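You operate a simulated robot arm through the tools that you are given. There is no shell and no other tool. Be economical: measure what you need, move in short steps, check, and stop when the job is done.

You run a simulated robot arm. Do the job below in one go: nothing can be reset, and whatever is moved stays where it is left.

## Task
Take the pink clip and put it on the clear middle of the repair bench. Put one of the purple clips from the top of the green table on top of the purple spool there. Stack the 380 mm carton from the top of the green table on top of the 50 pcs carton. Put two of the yellow clips from the top of the green table on the crate stand. Stack the 330 mm wire pack from the top of the green table on top of the LOT 57 wire pack. Pull the left door of the green cabinet open. Do these in any order. Set down upright: yellow clip.
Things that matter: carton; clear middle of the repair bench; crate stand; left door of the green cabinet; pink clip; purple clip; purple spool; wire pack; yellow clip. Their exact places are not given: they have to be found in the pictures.

It is judged by the outcome, as a careful person would: the job done as asked, and still so three seconds after it is handed in. It fails if anything else is knocked over, pushed out of place, dropped, spilled or broken.

## Robot
A 7-joint arm with a vacuum gripper on a trunk, on a base that drives. Base frame: it is fixed to the floor where the robot stands at the start and does not move with it; the origin is under the middle of the robot, x ahead of it, y to its left, z up. Lengths are in m, angles in degrees, forces in N, time in s.
With the tool pointing down near the work surface it reaches from about 0.1 to 0.62 m from the robot's upright axis, wherever it stands. Its first joint turns from -69.0 to 172.0 degrees. Places, roughly: carton [-1.5, 0.75, 0.75]; clear middle of the repair bench [0.4, 2.6, 0.9]; crate stand [-2.8, 4.2, 0.6]; left door of the green cabinet [-5.3, 4.1, 0.4]; pink clip (3x3x7 cm) [0.5, -0.2, 0.9]; purple clip (3x3x7 cm) [-1.5, 0.4, 0.8]; purple spool [-1.25, 0.5, 0.75]; wire pack [-1.75, 1.5, 0.75]; yellow clip (3x3x7 cm) [-1.6, 0.4, 0.8]. Payload 1.06 kg.
Tool frame: the origin (TCP) lies in the middle of the cups' lips, and z points out of the cups. The gripper has 1 cup of 0.024 m across, covering 0.024 by 0.024 m (tool x, y); the bellows give 0.008 m. With the vacuum on, a cup seals on a smooth face that it is pressed against (1 to 4 N); it does not hold porous or soft things. The pull reaches 23 N.
Orientation is told as [roll, pitch, yaw] about the base's x, y, z axes, in that order, counted from this pose: with the cups facing straight down, the tool's x points along the base's -x, its y along +y and its z along -z.

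## Interface
- The arm moves only by the tool apply_moves. Its argument "commands" is a list of rows, each a list of 3 entries, a list of its own where there are three numbers: the shift along the tool's x, y, z in units of 200 mm (1.0 is 200 mm), then the turn, a rotation vector about the tool's x, y, z in units of 60 degrees (1.0 is 60 degrees), then the vacuum: 1 switches it on, -1 off. In form: [[[x, y, z], [ax, ay, az], suction], ...]. A call has 1 to 12 rows; each row is the pose to reach, as a shift and turn from the pose commanded when the call began, along the tool's axes at that moment. A call with a number of a shift or a turn outside -1 to 1 is refused whole. Each row takes 0.2 s and may step no farther than 0.05 m and 8.6 degrees from the row before; otherwise, or with a gripper value out of range, the whole call is refused. A pose out of reach is approached as far as the arm can. The call stops where the force on the tool passes 40 N (or 10 N more than at its start, if that is more) or the arm is blocked; 0.2 s more then pass. The pull builds up within a second once a cup has sealed. Time passes only in rows, and 0.2 s behind the last, so rows that repeat a pose give it time. It gives the time, the measured TCP pose, the force on the tool (base axes) and the pull of the vacuum at its end, in the units of the frame above (readings bear some noise), with the torque about the TCP (base axes, N m) and any sound that the robot's microphone picked up, and new pictures: "show" is both (left out), scene, wrist or none.
- Cameras (640 x 400 px; columns grow to the right, rows downward): "scene" is now at [0.1544, -0.0638, 1.2144]; the picture's right is [-0.58, -0.81, 0.00], its down [-0.23, 0.16, -0.96] and it looks along [0.78, -0.56, -0.28] (base axes); focal length 282 px, centre (320, 200). "wrist" rides on the gripper at [0.078, 0.019, -0.096] in the tool frame; the picture's right is [-0.24, 0.97, 0.00], its down [-0.71, -0.17, -0.69] and it looks along [-0.67, -0.16, 0.73] (tool axes); focal length 243 px, centre (320, 200).
- raise_lower(by): slides the trunk up (or, below 0, down) by that many m; the arm and the scene camera ride with it, the base frame stays. It gives what a move gives, with no picture.
- base_move(legs): drives the robot by 1 to 6 legs, each [ahead, left, turn to the left] in m, m and degrees, along the robot's own axes; the way and the turn of a leg run together, so that a leg with both is an arc; at most 1.5 m and 180 degrees a leg. The arm and the cameras ride along, it lands a little off, and it stops where it bumps. It gives what a move gives, and a new picture of the scene camera.
- pan_tilt(pan, tilt): turns the head with the scene camera to pan (to the left, within 80 degrees either way) and tilt (down, from -29 to 69), counted from straight ahead of the robot. It gives what a move gives, and a new picture of the scene camera.
- locate(camera, pixels): for up to 12 pixels [column, row] of the newest picture of that camera ("zoom" is the newest enlarged one), the place [x, y, z] in the base frame of the surface seen there, good to about 0.003 m, but the place of the scene camera against the robot may be out by one fixed shift of up to 0.025 m in any direction. No time passes.
- inspect(camera, box): a new picture of the part [left, top, right, bottom] of that camera's present view, enlarged. No time passes.
- sign_off(): hands the job in; it is judged then, once.

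Go step by step. Measure first, check grasps and placings, and put right what went wrong. The budget is 131 turns and 260 pictures, counting those below and the enlarged ones. Unless the task says otherwise, let go and move clear before handing in.

The tools are called after "Request:" by a JSON object that holds its "op" and its "data". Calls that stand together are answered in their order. apply_moves: Moves the arm, as the interface text tells. Its arguments: {"type":"object","properties":{"commands":{"type":"array"},"show":{"type":"string","enum":["both","scene","wrist","none"]}},"required":["commands"]} The other tools are called the same way: raise_lower (by) slides the trunk up or down; base_move (legs) drives the base; pan_tilt (pan, tilt) turns the head that bears the scene camera; locate (camera, pixels) gives the place of the surface under pixels of a picture; inspect (camera, box) takes an enlarged picture of a part of a camera's view; sign_off () hands the job in.

At the start:

```text
time_s: 0.0
eef_pos: [0.3032, -0.1471, 1.1228]
orientation: [0.0, 0.0, -0.1]
wrist_force: [-0.1, 1.0, 0.2]
wrist_torque: [0.02, 0.02, -0.01]
pull: 0.1
trunk travel left (down, up): [-0.35, 0.142]
robot x, y, heading: [0.0043, 0.0007, -0.0]
head pan, tilt: [-35.5, 16.4]
```

scene: 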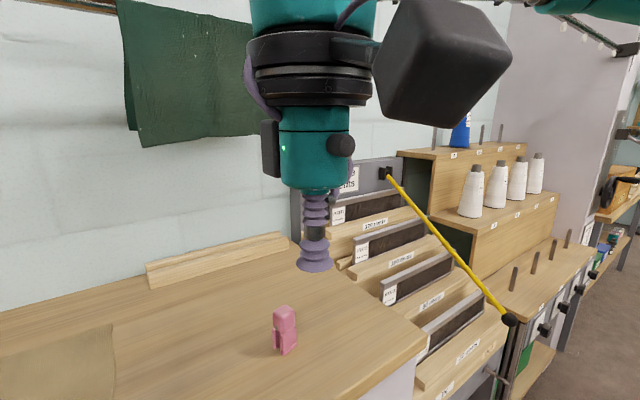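
wrist: 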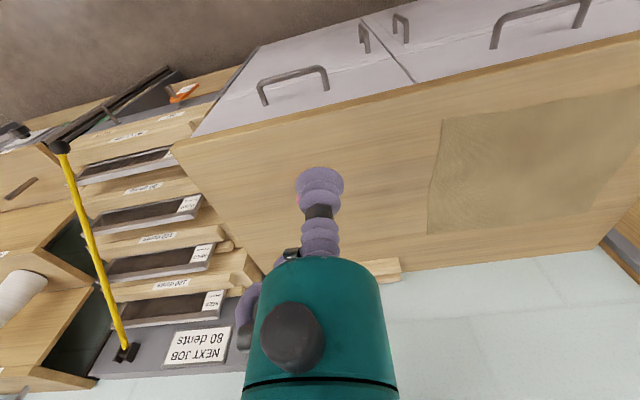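

The pink clip shows at scene (285,330), on the bench ahead. I measure it and zoom in.

Request:
{"op": "locate", "data": {"camera": "scene", "pixels": [[285, 312], [285, 325], [285, 345], [314, 262], [250, 340], [330, 340]]}}

Request:
{"op": "inspect", "data": {"camera": "scene", "box": [235, 280, 335, 370]}}

```text
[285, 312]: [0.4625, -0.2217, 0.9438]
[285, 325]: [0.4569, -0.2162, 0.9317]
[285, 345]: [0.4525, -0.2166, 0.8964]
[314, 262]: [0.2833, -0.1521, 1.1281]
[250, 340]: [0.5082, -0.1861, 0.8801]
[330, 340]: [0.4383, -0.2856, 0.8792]
```

```text
4.44 times, centred on (285, 325) of scene
```

zoom: 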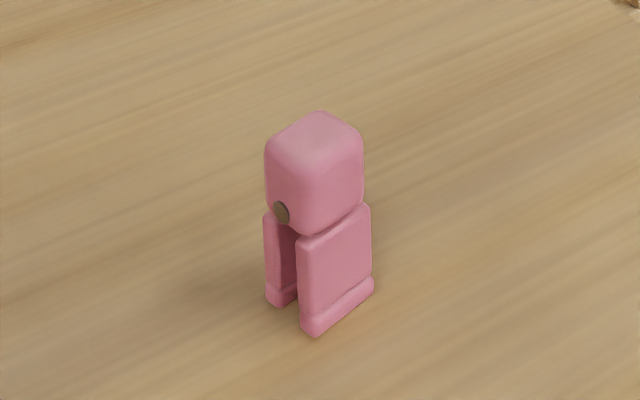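

The clip stands upright with its top near z 0.945. I bring the cup closer, so the wrist camera can measure the clip without the scene offset.

Request:
{"op": "apply_moves", "data": {"commands": [[[-0.12, 0.08, 0.12], [0, 0, 0], -1], [[-0.24, 0.16, 0.24], [0, 0, 0], -1], [[-0.36, 0.24, 0.36], [0, 0, 0], -1]]}}

```text
time_s: 0.8
eef_pos: [0.3759, -0.1008, 1.0483]
orientation: [0.1, -0.1, 0.1]
wrist_force: [0.2, -0.4, 0.3]
wrist_torque: [0.03, 0.01, 0.02]
pull: 0.1
trunk travel left (down, up): [-0.35, 0.142]
robot x, y, heading: [-0.0005, -0.0034, -0.1]
head pan, tilt: [-35.5, 16.4]
```

scene: 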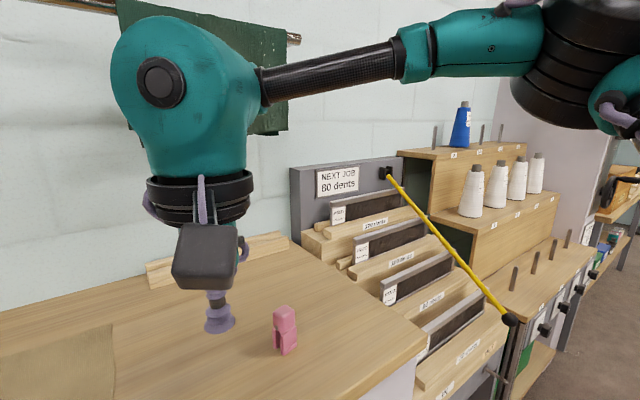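
wrist: 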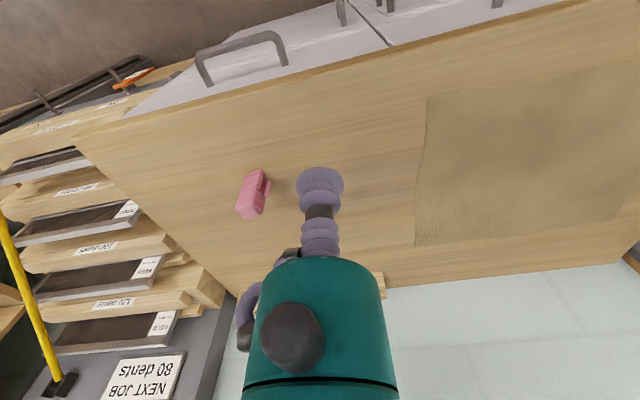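

The pink clip is clear in the wrist picture at about (252,195). I enlarge it and locate its top.

Request:
{"op": "inspect", "data": {"camera": "wrist", "box": [212, 155, 292, 235]}}

Request:
{"op": "locate", "data": {"camera": "wrist", "pixels": [[247, 208], [243, 207], [253, 210], [255, 180], [247, 214], [280, 240]]}}

Request:
{"op": "locate", "data": {"camera": "scene", "pixels": [[285, 312], [285, 309], [240, 375]]}}

```text
5.00 times, centred on (252, 195) of wrist
```

zoom: 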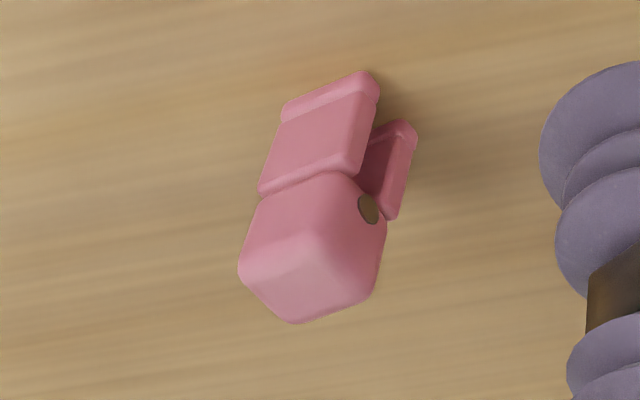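

```text
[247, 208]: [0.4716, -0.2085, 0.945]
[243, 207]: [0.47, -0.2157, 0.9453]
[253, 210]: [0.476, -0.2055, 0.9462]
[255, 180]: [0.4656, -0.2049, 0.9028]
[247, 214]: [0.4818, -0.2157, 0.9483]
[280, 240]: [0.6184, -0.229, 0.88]
```

```text
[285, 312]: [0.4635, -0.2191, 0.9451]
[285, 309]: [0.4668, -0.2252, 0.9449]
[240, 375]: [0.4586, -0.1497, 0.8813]
```

Request:
{"op": "locate", "data": {"camera": "zoom", "pixels": [[308, 280], [255, 275], [300, 310], [365, 285], [310, 248], [250, 278]]}}

```text
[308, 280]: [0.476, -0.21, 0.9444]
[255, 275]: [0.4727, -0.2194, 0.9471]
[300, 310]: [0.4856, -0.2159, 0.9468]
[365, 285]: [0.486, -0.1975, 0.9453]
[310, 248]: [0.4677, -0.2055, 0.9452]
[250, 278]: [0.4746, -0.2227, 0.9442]
```

The clip top centre is about (0.477,-0.210,0.946). I move above it and check before pressing.

Request:
{"op": "apply_moves", "data": {"commands": [[[-0.126, -0.137, 0.09], [0, 0, 0], -1], [[-0.252, -0.274, 0.18], [0, 0, 0], -1], [[-0.378, -0.411, 0.27], [0, 0, 0], -1], [[-0.505, -0.548, 0.36], [0, 0, 0], -1], [[-0.505, -0.548, 0.36], [0, 0, 0], -1]]}}

```text
time_s: 2.0
eef_pos: [0.4758, -0.2108, 0.9785]
orientation: [0.0, -0.1, 0.1]
wrist_force: [-0.6, -0.1, -0.3]
wrist_torque: [0.03, 0.04, -0.02]
pull: 0.0
trunk travel left (down, up): [-0.35, 0.142]
robot x, y, heading: [0.0015, 0.0017, 0.0]
head pan, tilt: [-35.5, 16.4]
```

scene: 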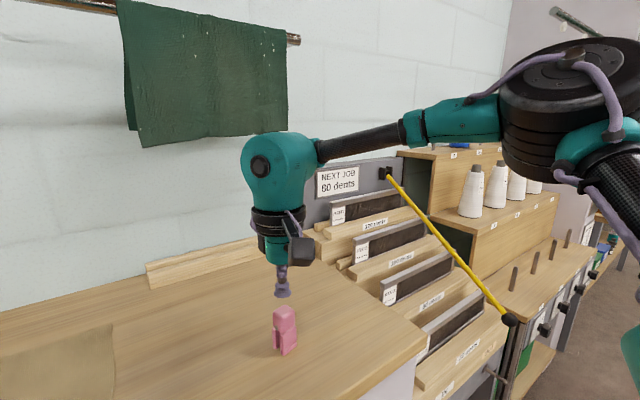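
wrist: 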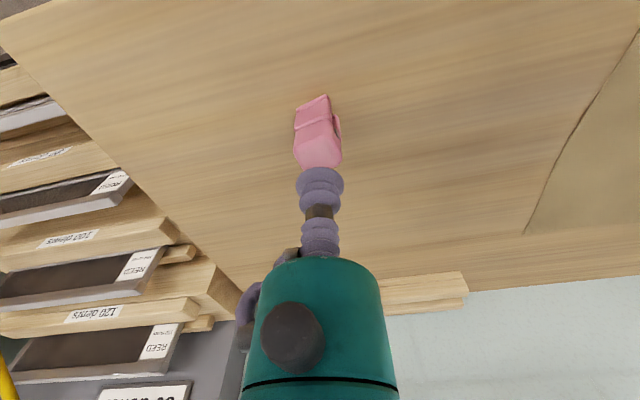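

The cup sits 3 cm above the clip, in line with it. I go down with the vacuum on until it presses lightly.

Request:
{"op": "apply_moves", "data": {"commands": [[[0, 0, 0.1], [0, 0, 0], 1], [[0, 0, 0.15], [0, 0, 0], 1], [[0, 0, 0.17], [0, 0, 0], 1], [[0, 0, 0.18], [0, 0, 0], 1], [[0, 0, 0.18], [0, 0, 0], 1], [[0, 0, 0.18], [0, 0, 0], 1], [[0, 0, 0.18], [0, 0, 0], 1]], "show": "wrist"}}

```text
time_s: 3.6
eef_pos: [0.4756, -0.2103, 0.9428]
orientation: [0.0, -0.1, 0.0]
wrist_force: [0.2, 0.0, 2.9]
wrist_torque: [-0.02, 0.0, -0.03]
pull: 0.0
trunk travel left (down, up): [-0.35, 0.142]
robot x, y, heading: [-0.0006, 0.0039, -0.0]
head pan, tilt: [-35.5, 16.4]
```

wrist: 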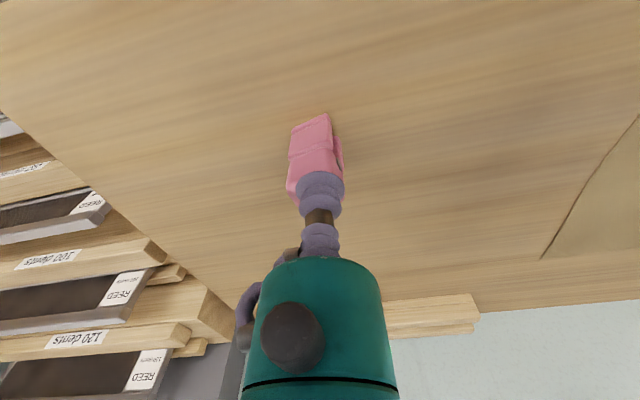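

Contact is made at 2.9 N but there is no seal. I zoom in on how the cup sits.

Request:
{"op": "inspect", "data": {"camera": "wrist", "box": [270, 100, 370, 220]}}

Request:
{"op": "inspect", "data": {"camera": "scene", "box": [235, 270, 335, 360]}}

```text
3.33 times, centred on (320, 160) of wrist
```

zoom: 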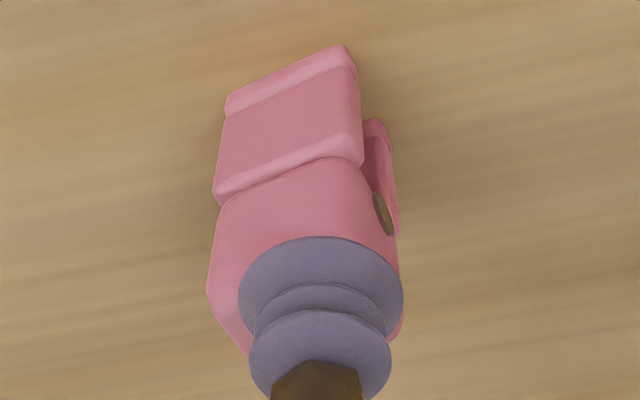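

```text
4.44 times, centred on (285, 315) of scene
```

zoom: 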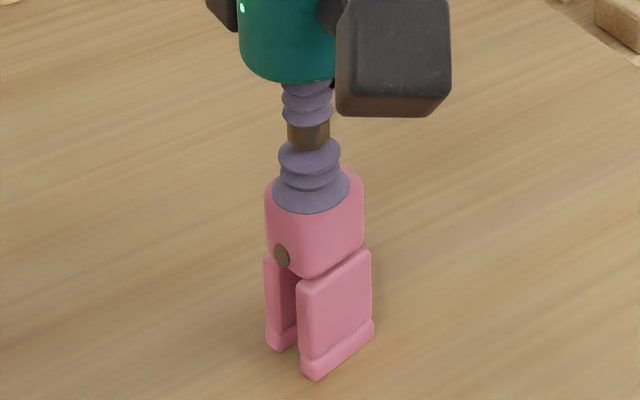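

The cup sits a few mm off toward the camera and +y. I lift, shift about 4 mm, and press again.

Request:
{"op": "apply_moves", "data": {"commands": [[[0, 0, -0.05], [0, 0, 0], 1], [[-0.013, -0.018, -0.05], [0, 0, 0], 1], [[-0.013, -0.018, -0.02], [0, 0, 0], 1], [[-0.013, -0.018, 0.0], [0, 0, 0], 1], [[-0.013, -0.018, 0.003], [0, 0, 0], 1], [[-0.013, -0.018, 0.003], [0, 0, 0], 1], [[-0.013, -0.018, 0.003], [0, 0, 0], 1], [[-0.013, -0.018, 0.003], [0, 0, 0], 1]], "show": "none"}}

Request:
{"op": "inspect", "data": {"camera": "wrist", "box": [270, 100, 370, 220]}}

Request:
{"op": "inspect", "data": {"camera": "scene", "box": [235, 270, 335, 360]}}

```text
time_s: 5.4
eef_pos: [0.4775, -0.2112, 0.9422]
orientation: [0.0, -0.1, 0.0]
wrist_force: [1.7, -2.0, 14.5]
wrist_torque: [0.03, -0.05, -0.06]
pull: 23.2
trunk travel left (down, up): [-0.35, 0.142]
robot x, y, heading: [-0.0003, 0.0008, 0.0]
head pan, tilt: [-35.5, 16.4]
```

```text
3.33 times, centred on (320, 160) of wrist
```

zoom: 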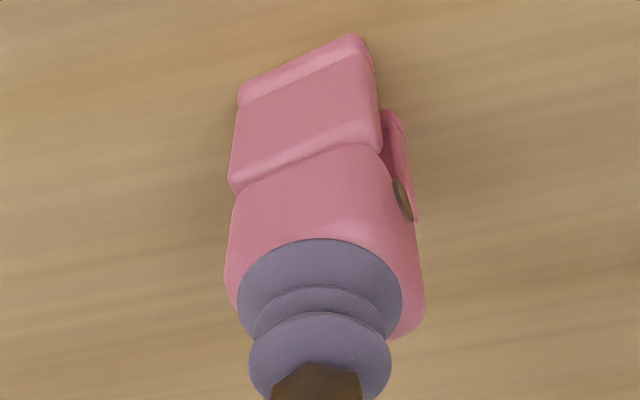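

```text
4.44 times, centred on (285, 315) of scene
```

zoom: 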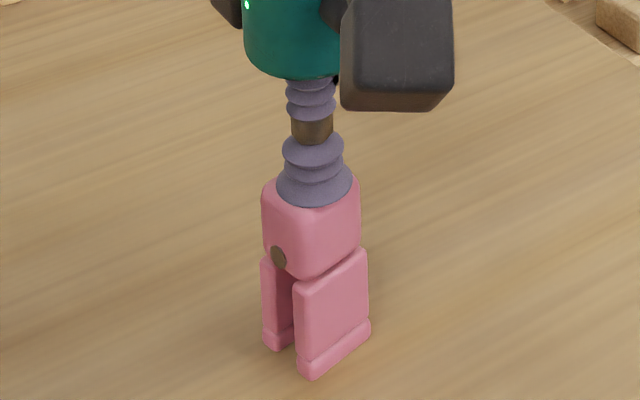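

Sealed with a pull of 23 N. I lift the clip and look to the left for the route and the repair bench.

Request:
{"op": "apply_moves", "data": {"commands": [[[0, 0, -0.1], [0, 0, 0], 1], [[0, 0, -0.3], [0, 0, 0], 1], [[0, 0, -0.5], [0, 0, 0], 1], [[0.2, 0.05, -0.6], [0, 0, 0], 1], [[0.4, 0.15, -0.7], [0, 0, 0], 1], [[0.6, 0.25, -0.75], [0, 0, 0], 1], [[0.8, 0.35, -0.75], [0, 0, 0], 1], [[0.95, 0.4, -0.75], [0, 0, 0], 1]], "show": "wrist"}}

Request:
{"op": "pan_tilt", "data": {"pan": 75, "tilt": 20}}

```text
time_s: 7.2
eef_pos: [0.2874, -0.1327, 1.0924]
orientation: [-0.1, 0.0, -0.1]
wrist_force: [-1.2, 0.7, 0.2]
wrist_torque: [0.01, -0.01, 0.01]
pull: 22.5
trunk travel left (down, up): [-0.35, 0.142]
robot x, y, heading: [-0.0029, -0.0015, 0.0]
head pan, tilt: [-35.5, 16.4]
```

wrist: 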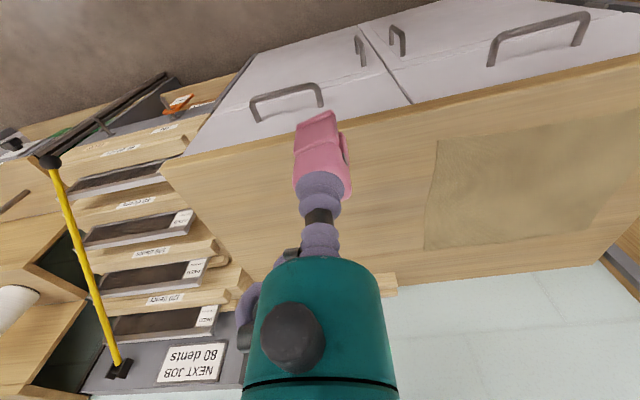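

```text
time_s: 9.1
eef_pos: [0.2897, -0.1326, 1.0941]
orientation: [0.0, 0.0, 0.0]
wrist_force: [0.0, -1.1, -0.2]
wrist_torque: [0.0, -0.03, -0.01]
pull: 23.0
trunk travel left (down, up): [-0.35, 0.142]
robot x, y, heading: [-0.001, 0.0008, 0.0]
head pan, tilt: [75.0, 20.0]
```

scene: 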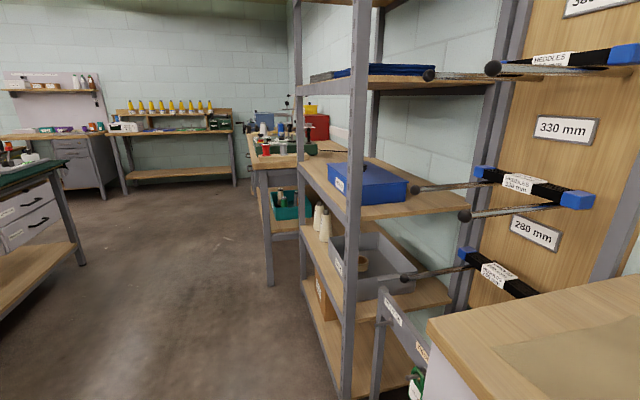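

The bench past the shelf, around (285,150), looks like the repair bench. I locate points on it and along the way.

Request:
{"op": "locate", "data": {"camera": "scene", "pixels": [[270, 165], [250, 150], [345, 380], [300, 235], [30, 178], [265, 280], [430, 340], [80, 265], [280, 160], [300, 145], [150, 185]]}}

Request:
{"op": "inspect", "data": {"camera": "scene", "box": [230, 80, 350, 180]}}

Request:
{"op": "inspect", "data": {"camera": "scene", "box": [0, 60, 240, 210]}}

```text
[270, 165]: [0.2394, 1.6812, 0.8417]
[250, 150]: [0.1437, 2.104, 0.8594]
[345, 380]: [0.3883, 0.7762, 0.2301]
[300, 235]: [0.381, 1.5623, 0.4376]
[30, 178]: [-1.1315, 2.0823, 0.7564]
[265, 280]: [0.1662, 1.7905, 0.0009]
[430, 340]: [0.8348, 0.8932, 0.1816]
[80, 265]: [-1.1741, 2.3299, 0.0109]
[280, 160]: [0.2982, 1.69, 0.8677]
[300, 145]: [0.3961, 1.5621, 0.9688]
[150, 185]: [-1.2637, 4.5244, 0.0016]
```

```text
4.00 times, centred on (290, 130) of scene
```

zoom: 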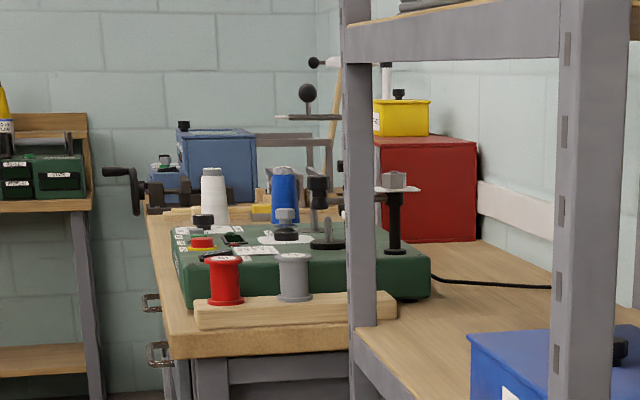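

```text
2.67 times, centred on (120, 135) of scene
```

zoom: 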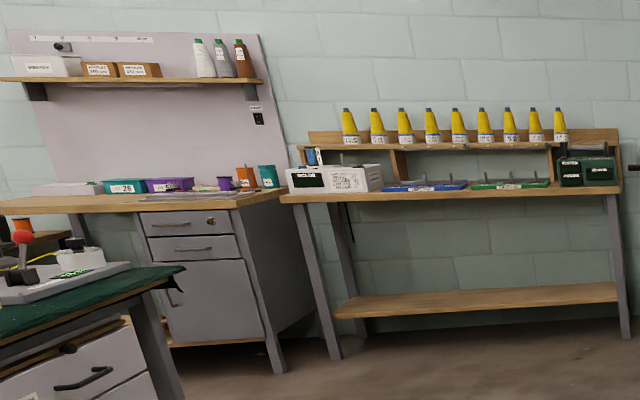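

The repair bench's front edge is at x≈0.15–0.24 from y≈1.68 on, and the green table's edge is at x≈-1.13. I back off and strafe left along the aisle.

Request:
{"op": "base_move", "data": {"legs": [[-0.45, 0, 0], [0, 1.3, 0], [0, 1.2, 0]]}}

Request:
{"op": "pan_tilt", "data": {"pan": -10, "tilt": 28}}

```text
time_s: 33.6
eef_pos: [-0.1206, 2.3827, 1.0925]
orientation: [0.1, 0.0, -2.1]
wrist_force: [0.8, 0.8, 0.5]
wrist_torque: [0.0, 0.0, 0.0]
pull: 23.0
trunk travel left (down, up): [-0.35, 0.142]
robot x, y, heading: [-0.4064, 2.5274, -2.1]
head pan, tilt: [75.0, 20.0]
```

scene: 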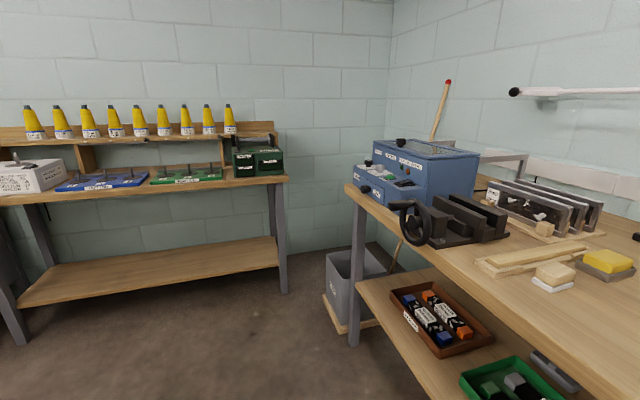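

```text
time_s: 35.2
eef_pos: [-0.1215, 2.3832, 1.0919]
orientation: [0.0, 0.0, -2.1]
wrist_force: [-0.1, 0.0, -0.2]
wrist_torque: [-0.03, 0.01, 0.01]
pull: 22.7
trunk travel left (down, up): [-0.35, 0.142]
robot x, y, heading: [-0.4074, 2.5255, -2.0]
head pan, tilt: [-10.0, 28.0]
```

scene: 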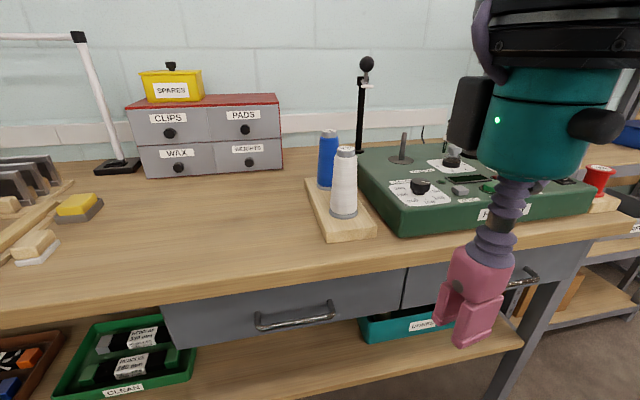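

The clear middle is around scene (215,225). I locate it and the items nearby.

Request:
{"op": "locate", "data": {"camera": "scene", "pixels": [[215, 225], [100, 220], [180, 250], [250, 215], [325, 235], [200, 180], [190, 295], [350, 283]]}}

```text
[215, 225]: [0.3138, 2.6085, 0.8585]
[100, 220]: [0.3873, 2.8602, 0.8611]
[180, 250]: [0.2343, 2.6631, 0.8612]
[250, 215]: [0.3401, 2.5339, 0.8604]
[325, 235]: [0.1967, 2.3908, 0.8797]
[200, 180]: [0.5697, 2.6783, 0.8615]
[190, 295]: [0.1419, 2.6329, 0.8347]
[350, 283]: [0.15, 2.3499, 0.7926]
```

The clear area spans about x 0.17–0.5, y 2.48–2.85, z≈0.86. I swing the arm left, away from the cones, then drive ahead.

Request:
{"op": "apply_moves", "data": {"commands": [[[0, 0.2, -0.1], [0, 0, 0], 1], [[0, 0.4, -0.2], [0, 0, 0], 1], [[0, 0.6, -0.2], [0, 0, 0], 1], [[0, 0.8, -0.2], [0, 0, 0], 1], [[0, 1.0, -0.2], [0, 0, 0], 1]], "show": "none"}}

Request:
{"op": "base_move", "data": {"legs": [[0.3, 0.03, 2]]}}

```text
time_s: 36.0
eef_pos: [-0.1156, 2.4519, 1.1269]
orientation: [-0.1, -0.2, -2.3]
wrist_force: [6.3, -6.3, -8.4]
wrist_torque: [0.51, -0.15, 0.65]
pull: 22.7
out of reach, approached as far as the arm can: row 2, 3
trunk travel left (down, up): [-0.35, 0.142]
robot x, y, heading: [-0.4027, 2.5242, -2.0]
head pan, tilt: [-10.0, 28.0]
stopped in row 3: the force on the tool passed its limit at 45 N (the readings are from after the stop); the commanded pose is now the measured one
```

```text
time_s: 38.0
eef_pos: [0.1848, 2.488, 1.1257]
orientation: [-0.1, 0.0, -0.1]
wrist_force: [20.5, -11.4, -9.1]
wrist_torque: [0.89, 1.18, 0.77]
pull: 22.5
trunk travel left (down, up): [-0.35, 0.142]
robot x, y, heading: [-0.1083, 2.5494, 0.1]
head pan, tilt: [-10.0, 28.0]
```

scene: 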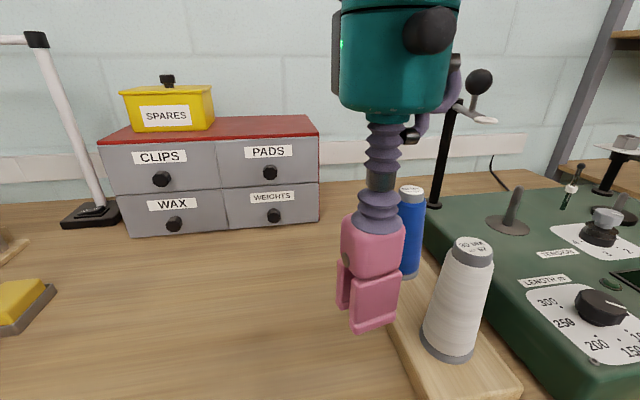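

Something on the arm is pressing (about 20 N), perhaps the arm against the robot's own body. I move the tool outward, away from the body.

Request:
{"op": "apply_moves", "data": {"commands": [[[-0.1, 0, 0], [0, 0, 0], 1], [[-0.25, 0, 0], [0, 0, 0], 1], [[-0.4, 0, 0], [0, 0, 0], 1], [[-0.5, 0.0, 0], [0, 0, 0], 1]]}}

```text
time_s: 39.0
eef_pos: [0.2743, 2.4637, 1.1284]
orientation: [0.0, -0.1, -0.1]
wrist_force: [0.2, -0.4, -0.2]
wrist_torque: [0.01, 0.0, 0.0]
pull: 23.1
out of reach, approached as far as the arm can: row 2, 3, 4
trunk travel left (down, up): [-0.35, 0.142]
robot x, y, heading: [-0.107, 2.5517, 0.1]
head pan, tilt: [-10.0, 28.0]
```

scene: 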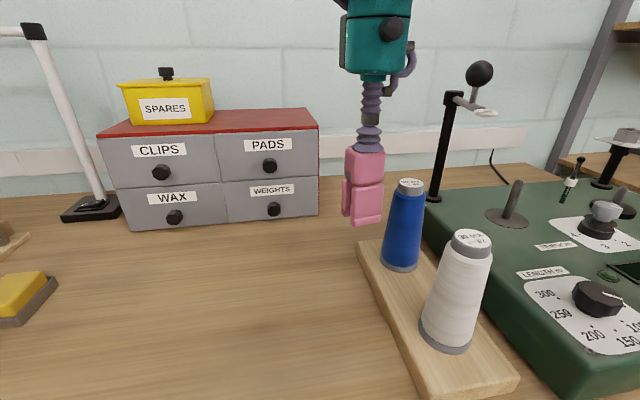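
wrist: 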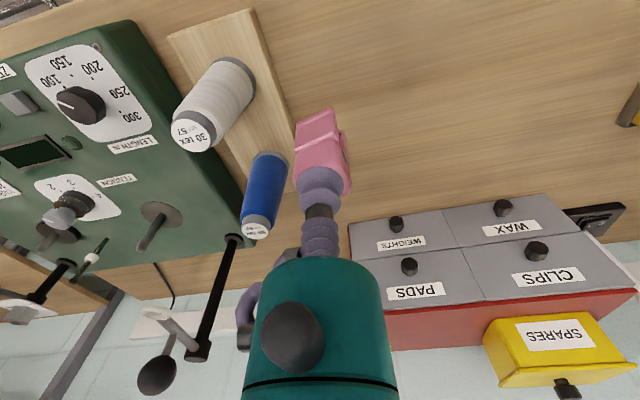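

The clip hangs clear of everything and the force is back to zero. I strafe left about 0.16 m, over the clear area.

Request:
{"op": "base_move", "data": {"legs": [[0, 0.16, 0]]}}

Request:
{"op": "apply_moves", "data": {"commands": [[[0, 0, 0.2], [0, 0, 0], 1], [[-0.15, 0, 0.4], [0, 0, 0], 1], [[-0.3, 0, 0.6], [0, 0, 0], 1], [[-0.3, 0, 0.7], [0, 0, 0], 1]]}}

```text
time_s: 41.0
eef_pos: [0.2749, 2.6235, 1.1276]
orientation: [0.0, -0.1, -0.3]
wrist_force: [0.7, -0.2, -0.5]
wrist_torque: [0.01, 0.01, -0.02]
pull: 23.1
trunk travel left (down, up): [-0.35, 0.142]
robot x, y, heading: [-0.1104, 2.7099, 0.1]
head pan, tilt: [-10.0, 28.0]
```

scene: 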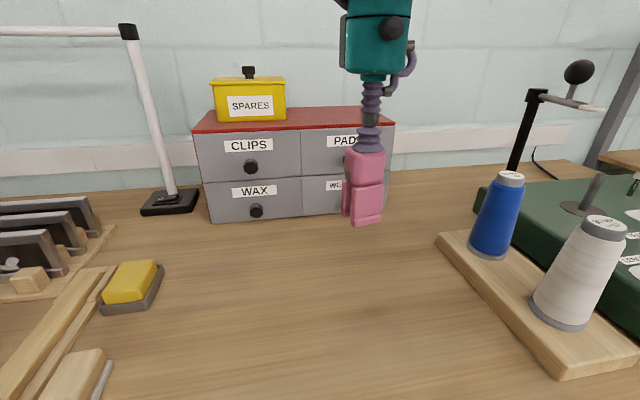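

```text
time_s: 42.0
eef_pos: [0.3341, 2.6253, 0.9879]
orientation: [0.1, -0.1, -0.3]
wrist_force: [0.3, -0.6, -0.2]
wrist_torque: [0.0, 0.02, 0.0]
pull: 22.7
trunk travel left (down, up): [-0.35, 0.142]
robot x, y, heading: [-0.1083, 2.7093, -0.0]
head pan, tilt: [-10.0, 28.0]
```

scene: 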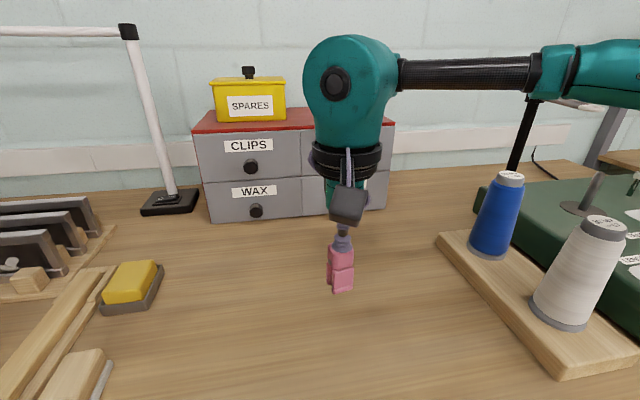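
wrist: 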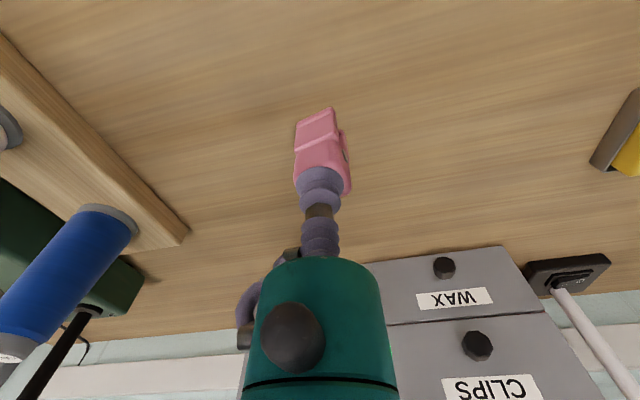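

The clip is over the clear area at (0.334,2.625). I measure the bench height with the wrist camera.

Request:
{"op": "locate", "data": {"camera": "wrist", "pixels": [[260, 120], [400, 130], [330, 80], [320, 107]]}}

```text
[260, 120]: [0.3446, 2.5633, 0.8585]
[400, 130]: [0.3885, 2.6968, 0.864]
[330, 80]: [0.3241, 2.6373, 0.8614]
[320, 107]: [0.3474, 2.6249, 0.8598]
```

The bench top is at 0.861, so I need to come down about 0.06 m. I lower in small steps, and the force stop guards the end.

Request:
{"op": "apply_moves", "data": {"commands": [[[0, 0, 0.15], [0, 0, 0], 1], [[0, 0, 0.25], [0, 0, 0], 1], [[0, 0, 0.28], [0, 0, 0], 1], [[0, 0, 0.295], [0, 0, 0], 1], [[0, 0, 0.305], [0, 0, 0], 1], [[0, 0, 0.305], [0, 0, 0], 1]], "show": "wrist"}}

```text
time_s: 43.5
eef_pos: [0.3347, 2.6244, 0.9273]
orientation: [0.1, -0.2, -0.3]
wrist_force: [0.1, 0.1, -0.9]
wrist_torque: [0.01, -0.02, -0.01]
pull: 23.2
trunk travel left (down, up): [-0.35, 0.142]
robot x, y, heading: [-0.1078, 2.7156, 0.3]
head pan, tilt: [-10.0, 28.0]
```

wrist: 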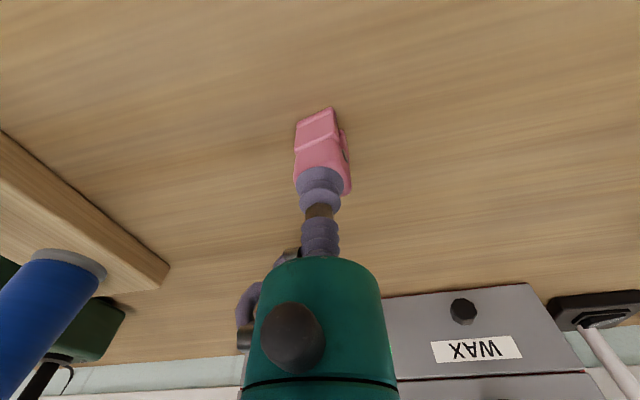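

Request:
{"op": "apply_moves", "data": {"commands": [[[0, 0, 0.01], [0, 0, 0], 1], [[0, 0, 0.018], [0, 0, 0], 1], [[0, 0, 0.024], [0, 0, 0], 1], [[0, 0, 0.024], [0, 0, 0], 1]], "show": "wrist"}}

```text
time_s: 44.5
eef_pos: [0.3336, 2.6249, 0.9241]
orientation: [0.1, -0.1, -0.3]
wrist_force: [1.7, -3.0, 16.2]
wrist_torque: [-0.02, -0.05, -0.04]
pull: 22.4
trunk travel left (down, up): [-0.35, 0.142]
robot x, y, heading: [-0.111, 2.714, 0.1]
head pan, tilt: [-10.0, 28.0]
```

wrist: 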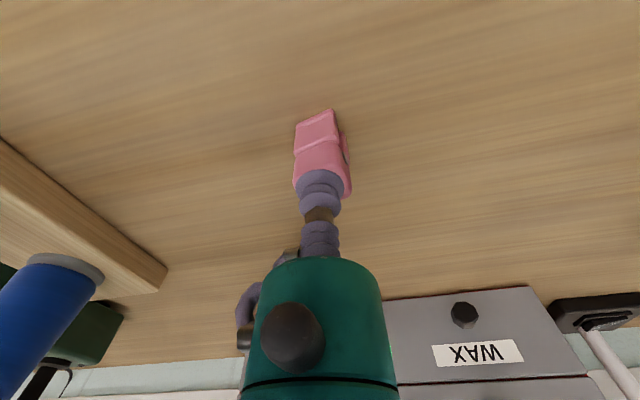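

The clip is on the bench, at 16 N. I ease off a little, release, and rise.

Request:
{"op": "apply_moves", "data": {"commands": [[[0, 0, -0.008], [0, 0, 0], 1], [[0, 0, -0.008], [0, 0, 0], -1], [[0, 0, -0.008], [0, 0, 0], -1], [[0, 0, -0.008], [0, 0, 0], -1], [[0, 0, -0.008], [0, 0, 0], -1], [[0, 0, -0.05], [0, 0, 0], -1], [[0, 0, -0.2], [0, 0, 0], -1], [[0, 0, -0.4], [0, 0, 0], -1], [[0, 0, -0.6], [0, 0, 0], -1], [[0.2, -0.1, -0.75], [0, 0, 0], -1], [[0.4, -0.25, -0.8], [0, 0, 0], -1]]}}

```text
refused: row 10 steps farther than a row can; nothing moved
```

Request:
{"op": "apply_moves", "data": {"commands": [[[0, 0, -0.008], [0, 0, 0], 1], [[0, 0, -0.008], [0, 0, 0], -1], [[0, 0, -0.008], [0, 0, 0], -1], [[0, 0, -0.008], [0, 0, 0], -1], [[0, 0, -0.008], [0, 0, 0], -1], [[0, 0, -0.05], [0, 0, 0], -1], [[0, 0, -0.2], [0, 0, 0], -1], [[0, 0, -0.4], [0, 0, 0], -1], [[0, 0, -0.6], [0, 0, 0], -1], [[0.15, -0.1, -0.7], [0, 0, 0], -1], [[0.3, -0.2, -0.8], [0, 0, 0], -1]]}}

```text
time_s: 46.9
eef_pos: [0.2712, 2.5804, 1.0832]
orientation: [-0.1, 0.0, -0.3]
wrist_force: [0.1, -0.5, -0.1]
wrist_torque: [-0.02, -0.01, 0.0]
pull: 0.1
trunk travel left (down, up): [-0.35, 0.142]
robot x, y, heading: [-0.1085, 2.7147, 0.0]
head pan, tilt: [-10.0, 28.0]
```

scene: 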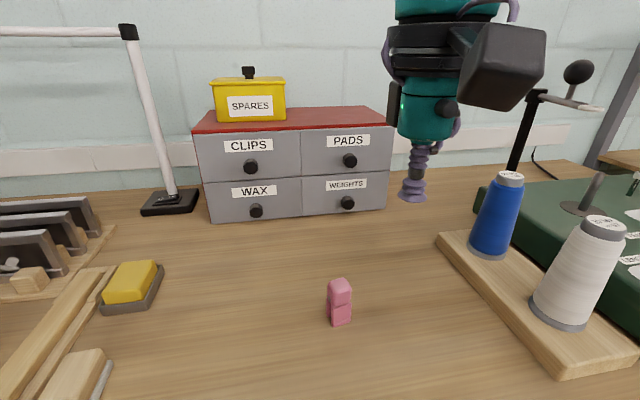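
wrist: 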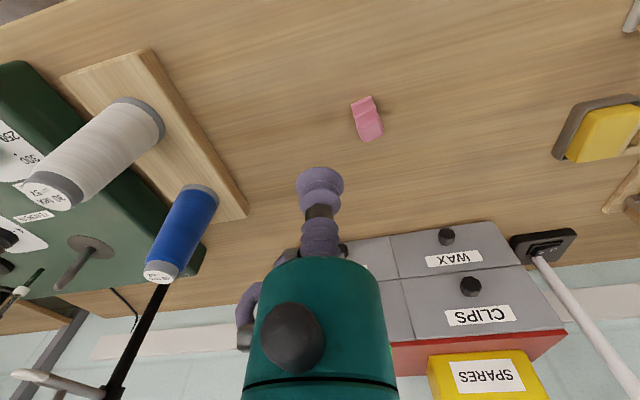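

The pink clip stands upright on the clear bench. I back off, turn to the green table, and look.

Request:
{"op": "base_move", "data": {"legs": [[-0.4, 0, 0], [0, 0, 175], [0, 1.3, 5]]}}

Request:
{"op": "pan_tilt", "data": {"pan": 15, "tilt": 25}}

```text
time_s: 68.1
eef_pos: [-0.8983, 1.4995, 1.0821]
orientation: [0.0, -0.1, -177.7]
wrist_force: [-0.6, -0.2, 0.3]
wrist_torque: [0.03, 0.0, -0.01]
pull: 0.0
trunk travel left (down, up): [-0.35, 0.142]
robot x, y, heading: [-0.5126, 1.3814, -177.3]
head pan, tilt: [-10.0, 28.0]
```

scene: 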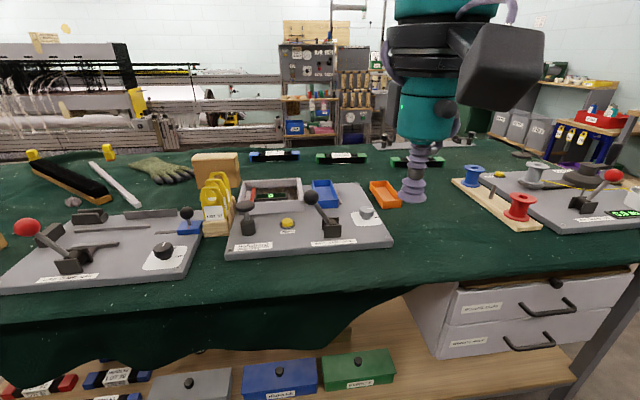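

```text
time_s: 69.0
eef_pos: [-0.8975, 1.4978, 1.0827]
orientation: [-0.1, 0.0, -177.7]
wrist_force: [0.5, 0.6, -0.3]
wrist_torque: [0.02, 0.01, 0.0]
pull: 0.1
trunk travel left (down, up): [-0.35, 0.142]
robot x, y, heading: [-0.5147, 1.3844, -177.0]
head pan, tilt: [15.0, 25.0]
```

scene: 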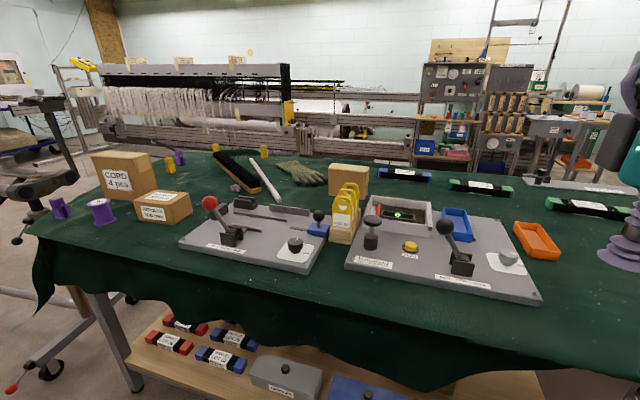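

The table holds wire packs, cartons, clips and spools. I zoom in to read their labels.

Request:
{"op": "inspect", "data": {"camera": "scene", "box": [30, 140, 230, 260]}}

Request:
{"op": "inspect", "data": {"camera": "scene", "box": [230, 140, 390, 240]}}

Request:
{"op": "inspect", "data": {"camera": "scene", "box": [370, 155, 640, 265]}}

Request:
{"op": "inspect", "data": {"camera": "scene", "box": [130, 300, 410, 400]}}

```text
3.20 times, centred on (130, 200) of scene
```

zoom: 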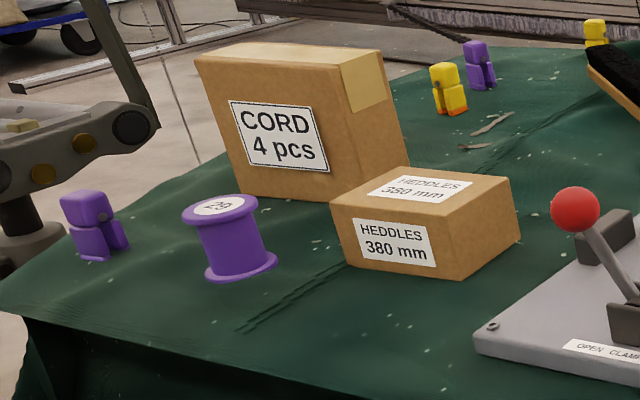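

```text
4.00 times, centred on (310, 190) of scene
```

zoom: 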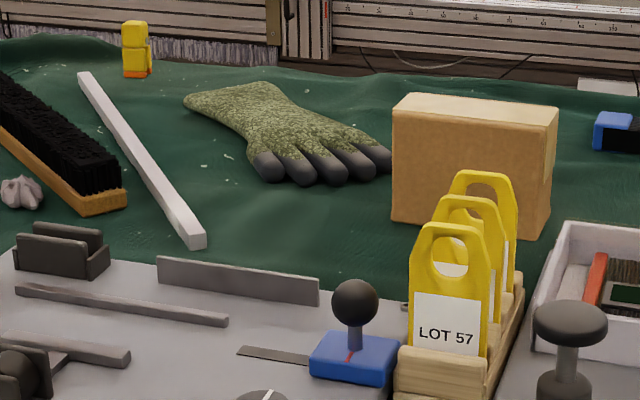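

```text
2.37 times, centred on (505, 210) of scene
```

zoom: 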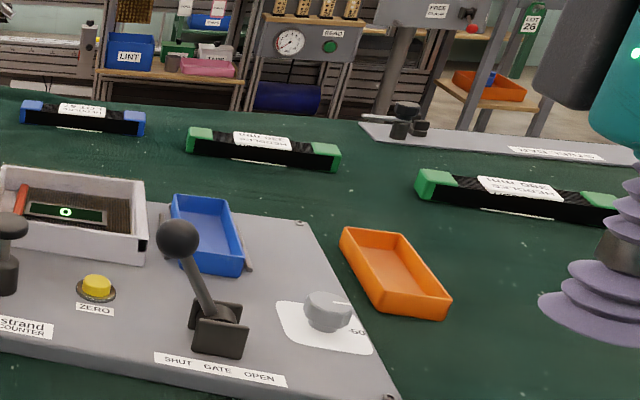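

```text
2.29 times, centred on (270, 350) of scene
```

zoom: 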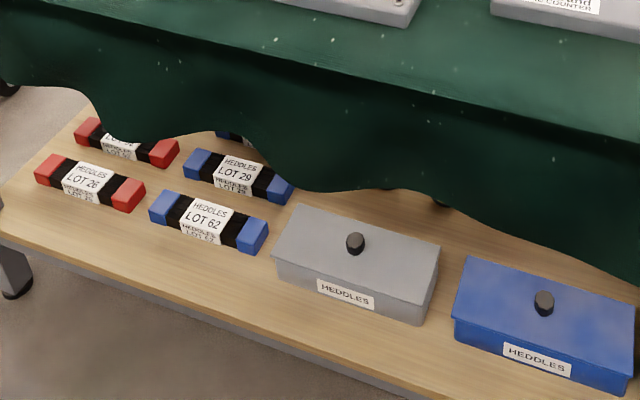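

Several wire packs and cartons need their labels read. I locate them first.

Request:
{"op": "locate", "data": {"camera": "scene", "pixels": [[405, 174], [480, 185], [585, 204], [345, 170], [165, 198], [122, 160], [101, 204], [59, 206], [171, 162], [180, 156], [263, 150], [215, 164]]}}

Request:
{"op": "inspect", "data": {"camera": "scene", "box": [375, 160, 445, 190]}}

Request:
{"op": "inspect", "data": {"camera": "scene", "box": [445, 170, 525, 205]}}

Request:
{"op": "inspect", "data": {"camera": "scene", "box": [540, 185, 640, 225]}}

```text
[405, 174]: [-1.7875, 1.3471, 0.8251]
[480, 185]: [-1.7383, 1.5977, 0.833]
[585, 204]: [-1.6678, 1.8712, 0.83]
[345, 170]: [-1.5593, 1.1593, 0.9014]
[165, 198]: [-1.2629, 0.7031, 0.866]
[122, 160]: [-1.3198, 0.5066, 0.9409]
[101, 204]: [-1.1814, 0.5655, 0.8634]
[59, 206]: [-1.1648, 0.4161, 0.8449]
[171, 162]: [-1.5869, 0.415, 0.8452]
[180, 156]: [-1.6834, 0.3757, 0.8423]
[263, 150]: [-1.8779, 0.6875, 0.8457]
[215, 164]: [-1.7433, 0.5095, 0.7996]
```

```text
9.14 times, centred on (410, 175) of scene
```

zoom: 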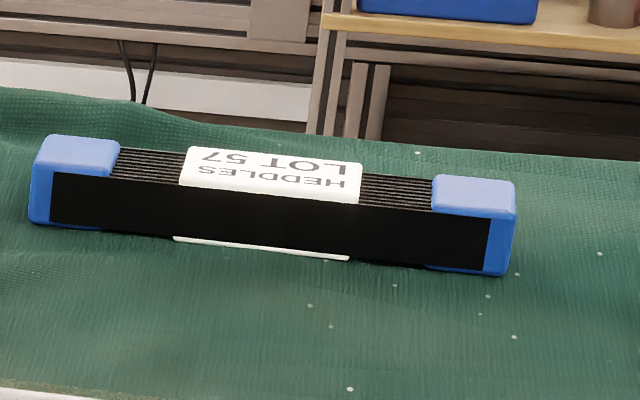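

```text
8.00 times, centred on (485, 188) of scene
```

zoom: 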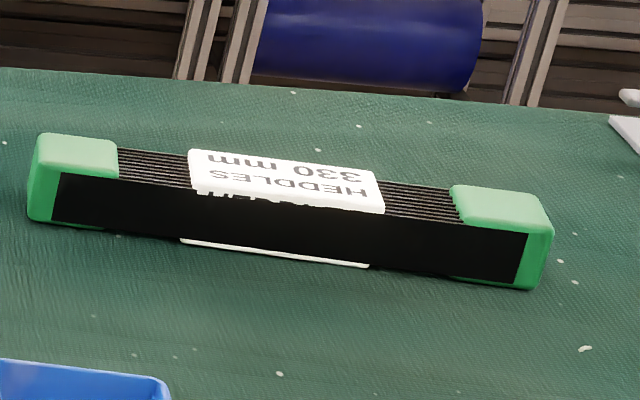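

```text
6.40 times, centred on (590, 205) of scene
```

zoom: 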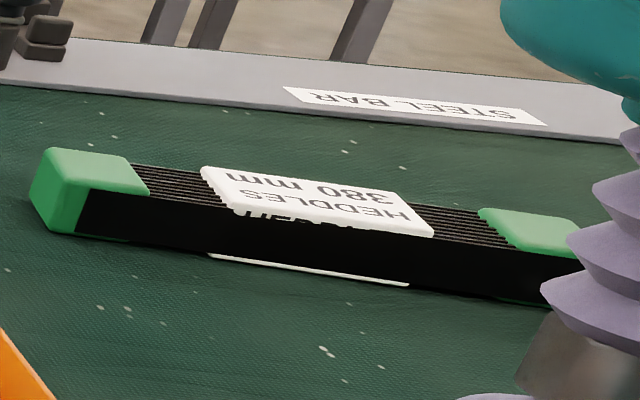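

The 330 mm pack is at (-1.74,1.60) and LOT 57 at (-1.79,1.35). The 380 mm carton, a purple spool and a purple clip are near (-1.2,0.55), within reach from this side. I go there first.

Request:
{"op": "base_move", "data": {"legs": [[0, 0.45, -3], [0, 0.45, 0], [0.27, 0, 0]]}}

Request:
{"op": "pan_tilt", "data": {"pan": 5, "tilt": 38}}

```text
time_s: 79.1
eef_pos: [-1.1628, 0.6273, 1.083]
orientation: [0.0, -0.1, 178.5]
wrist_force: [0.9, -0.3, -0.2]
wrist_torque: [-0.02, -0.02, 0.01]
pull: 0.1
trunk travel left (down, up): [-0.35, 0.142]
robot x, y, heading: [-0.7822, 0.49, 178.6]
head pan, tilt: [15.0, 25.0]
```

scene: 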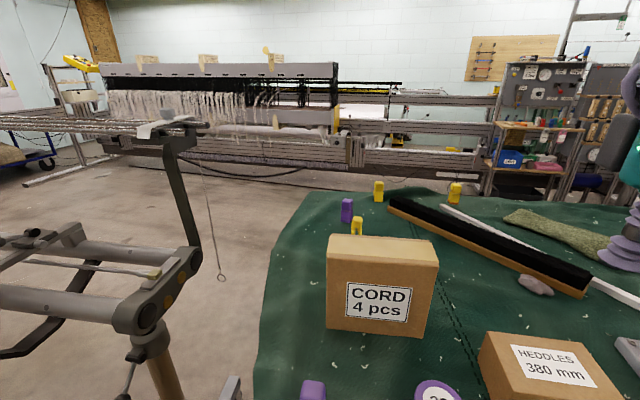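

```text
time_s: 79.8
eef_pos: [-1.1638, 0.629, 1.0838]
orientation: [0.1, -0.1, 178.5]
wrist_force: [-0.4, -0.5, -0.5]
wrist_torque: [0.03, -0.04, -0.03]
pull: 0.1
trunk travel left (down, up): [-0.35, 0.142]
robot x, y, heading: [-0.784, 0.49, 178.7]
head pan, tilt: [5.0, 38.0]
```

scene: 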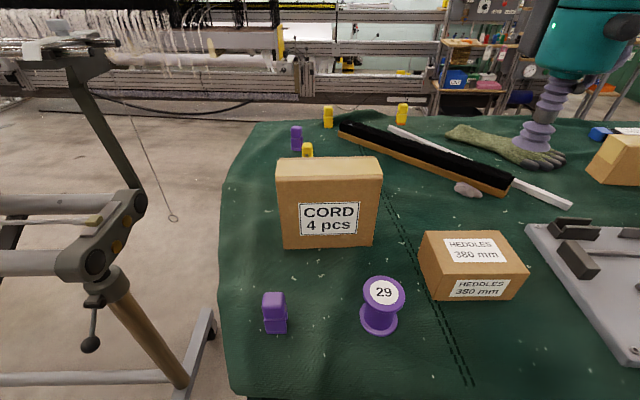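

Within reach are the purple clip at (274,312), the spool "29" at (383,300) and the 380 mm carton at (470,262). I bring the wrist camera over to measure the clip and the spool.

Request:
{"op": "apply_moves", "data": {"commands": [[[0.05, 0.15, 0.1], [0, 0, 0], -1], [[0.1, 0.3, 0.2], [0, 0, 0], -1], [[0.15, 0.45, 0.3], [0, 0, 0], -1], [[0.2, 0.6, 0.35], [0, 0, 0], -1], [[0.2, 0.6, 0.35], [0, 0, 0], -1]]}}

Request:
{"op": "locate", "data": {"camera": "scene", "pixels": [[274, 299], [383, 292], [475, 248], [255, 310]]}}

```text
time_s: 81.0
eef_pos: [-1.1381, 0.5588, 1.0217]
orientation: [-0.1, -0.1, 178.4]
wrist_force: [-0.1, 0.5, -1.6]
wrist_torque: [-0.01, 0.01, 0.0]
pull: 0.1
out of reach, approached as far as the arm can: row 3, 4, 5
trunk travel left (down, up): [-0.35, 0.142]
robot x, y, heading: [-0.7838, 0.4894, 179.0]
head pan, tilt: [5.0, 38.0]
```

scene: 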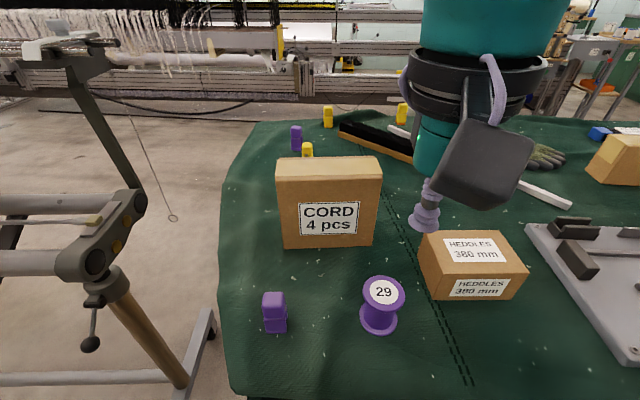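
wrist: 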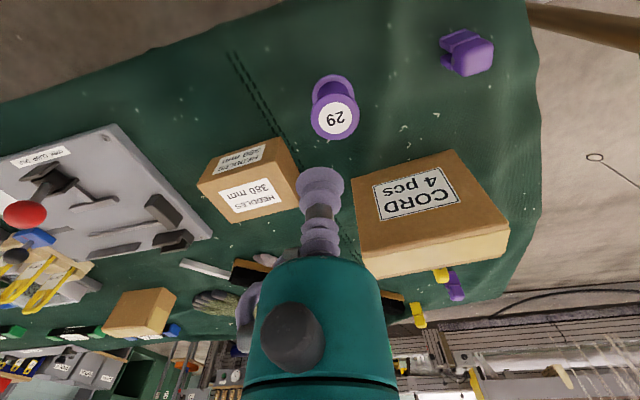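

```text
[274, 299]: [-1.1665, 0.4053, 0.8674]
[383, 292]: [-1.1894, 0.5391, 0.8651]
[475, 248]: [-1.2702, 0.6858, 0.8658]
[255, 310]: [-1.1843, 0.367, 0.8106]
```

The arm can't swing left of the robot's centre line here, so I'd rather turn the base left. First I check where the stand on the left is.

Request:
{"op": "locate", "data": {"camera": "scene", "pixels": [[95, 262], [135, 205], [185, 375], [210, 325], [90, 343], [80, 50], [175, 30], [125, 170]]}}

Request:
{"op": "locate", "data": {"camera": "wrist", "pixels": [[335, 118], [470, 58], [324, 120], [350, 118], [475, 52]]}}

```text
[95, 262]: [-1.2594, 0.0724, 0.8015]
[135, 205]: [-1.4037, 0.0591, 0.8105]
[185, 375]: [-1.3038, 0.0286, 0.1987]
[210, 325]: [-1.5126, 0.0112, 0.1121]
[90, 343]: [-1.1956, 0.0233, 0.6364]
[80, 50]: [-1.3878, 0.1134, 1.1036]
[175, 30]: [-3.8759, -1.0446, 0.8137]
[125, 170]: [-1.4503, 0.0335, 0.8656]
```

```text
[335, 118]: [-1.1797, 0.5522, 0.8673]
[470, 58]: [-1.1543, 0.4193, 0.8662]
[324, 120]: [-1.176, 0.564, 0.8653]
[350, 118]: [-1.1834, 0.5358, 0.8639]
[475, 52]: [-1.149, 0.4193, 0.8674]
```

The stand is at y<0.12, so there is room. I turn left 28 degrees.

Request:
{"op": "base_move", "data": {"legs": [[0, 0, 28]]}}

Request:
{"op": "apply_moves", "data": {"commands": [[[0, 0.02, 0.02], [0, 0, 0], -1], [[0, 0.04, 0.04], [0, 0, 0], -1]]}}

```text
time_s: 82.8
eef_pos: [-1.13, 0.3846, 1.0204]
orientation: [0.0, -0.1, -153.7]
wrist_force: [0.2, 0.6, -0.2]
wrist_torque: [0.01, 0.01, 0.02]
pull: 0.1
trunk travel left (down, up): [-0.35, 0.142]
robot x, y, heading: [-0.7827, 0.4856, -153.4]
head pan, tilt: [5.0, 38.0]
```

scene: 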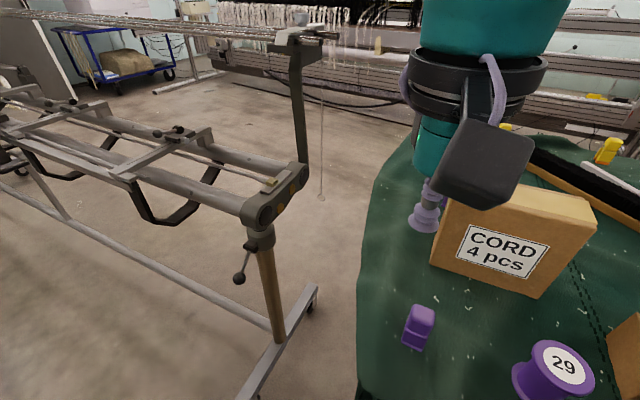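

```text
time_s: 83.4
eef_pos: [-1.131, 0.3794, 1.0124]
orientation: [0.1, 0.0, -153.9]
wrist_force: [-0.1, 0.0, -0.9]
wrist_torque: [0.01, -0.01, -0.03]
pull: 0.0
out of reach, approached as far as the arm can: row 2
trunk travel left (down, up): [-0.35, 0.142]
robot x, y, heading: [-0.7855, 0.4865, -153.5]
head pan, tilt: [5.0, 38.0]
```

scene: 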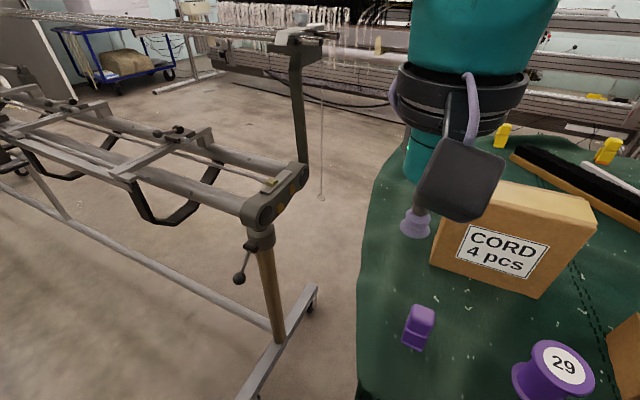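
wrist: 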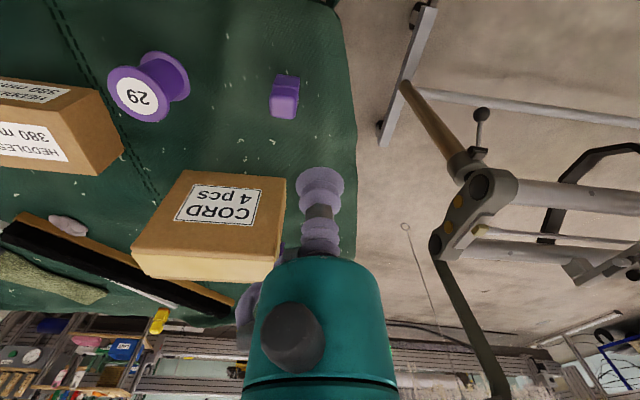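

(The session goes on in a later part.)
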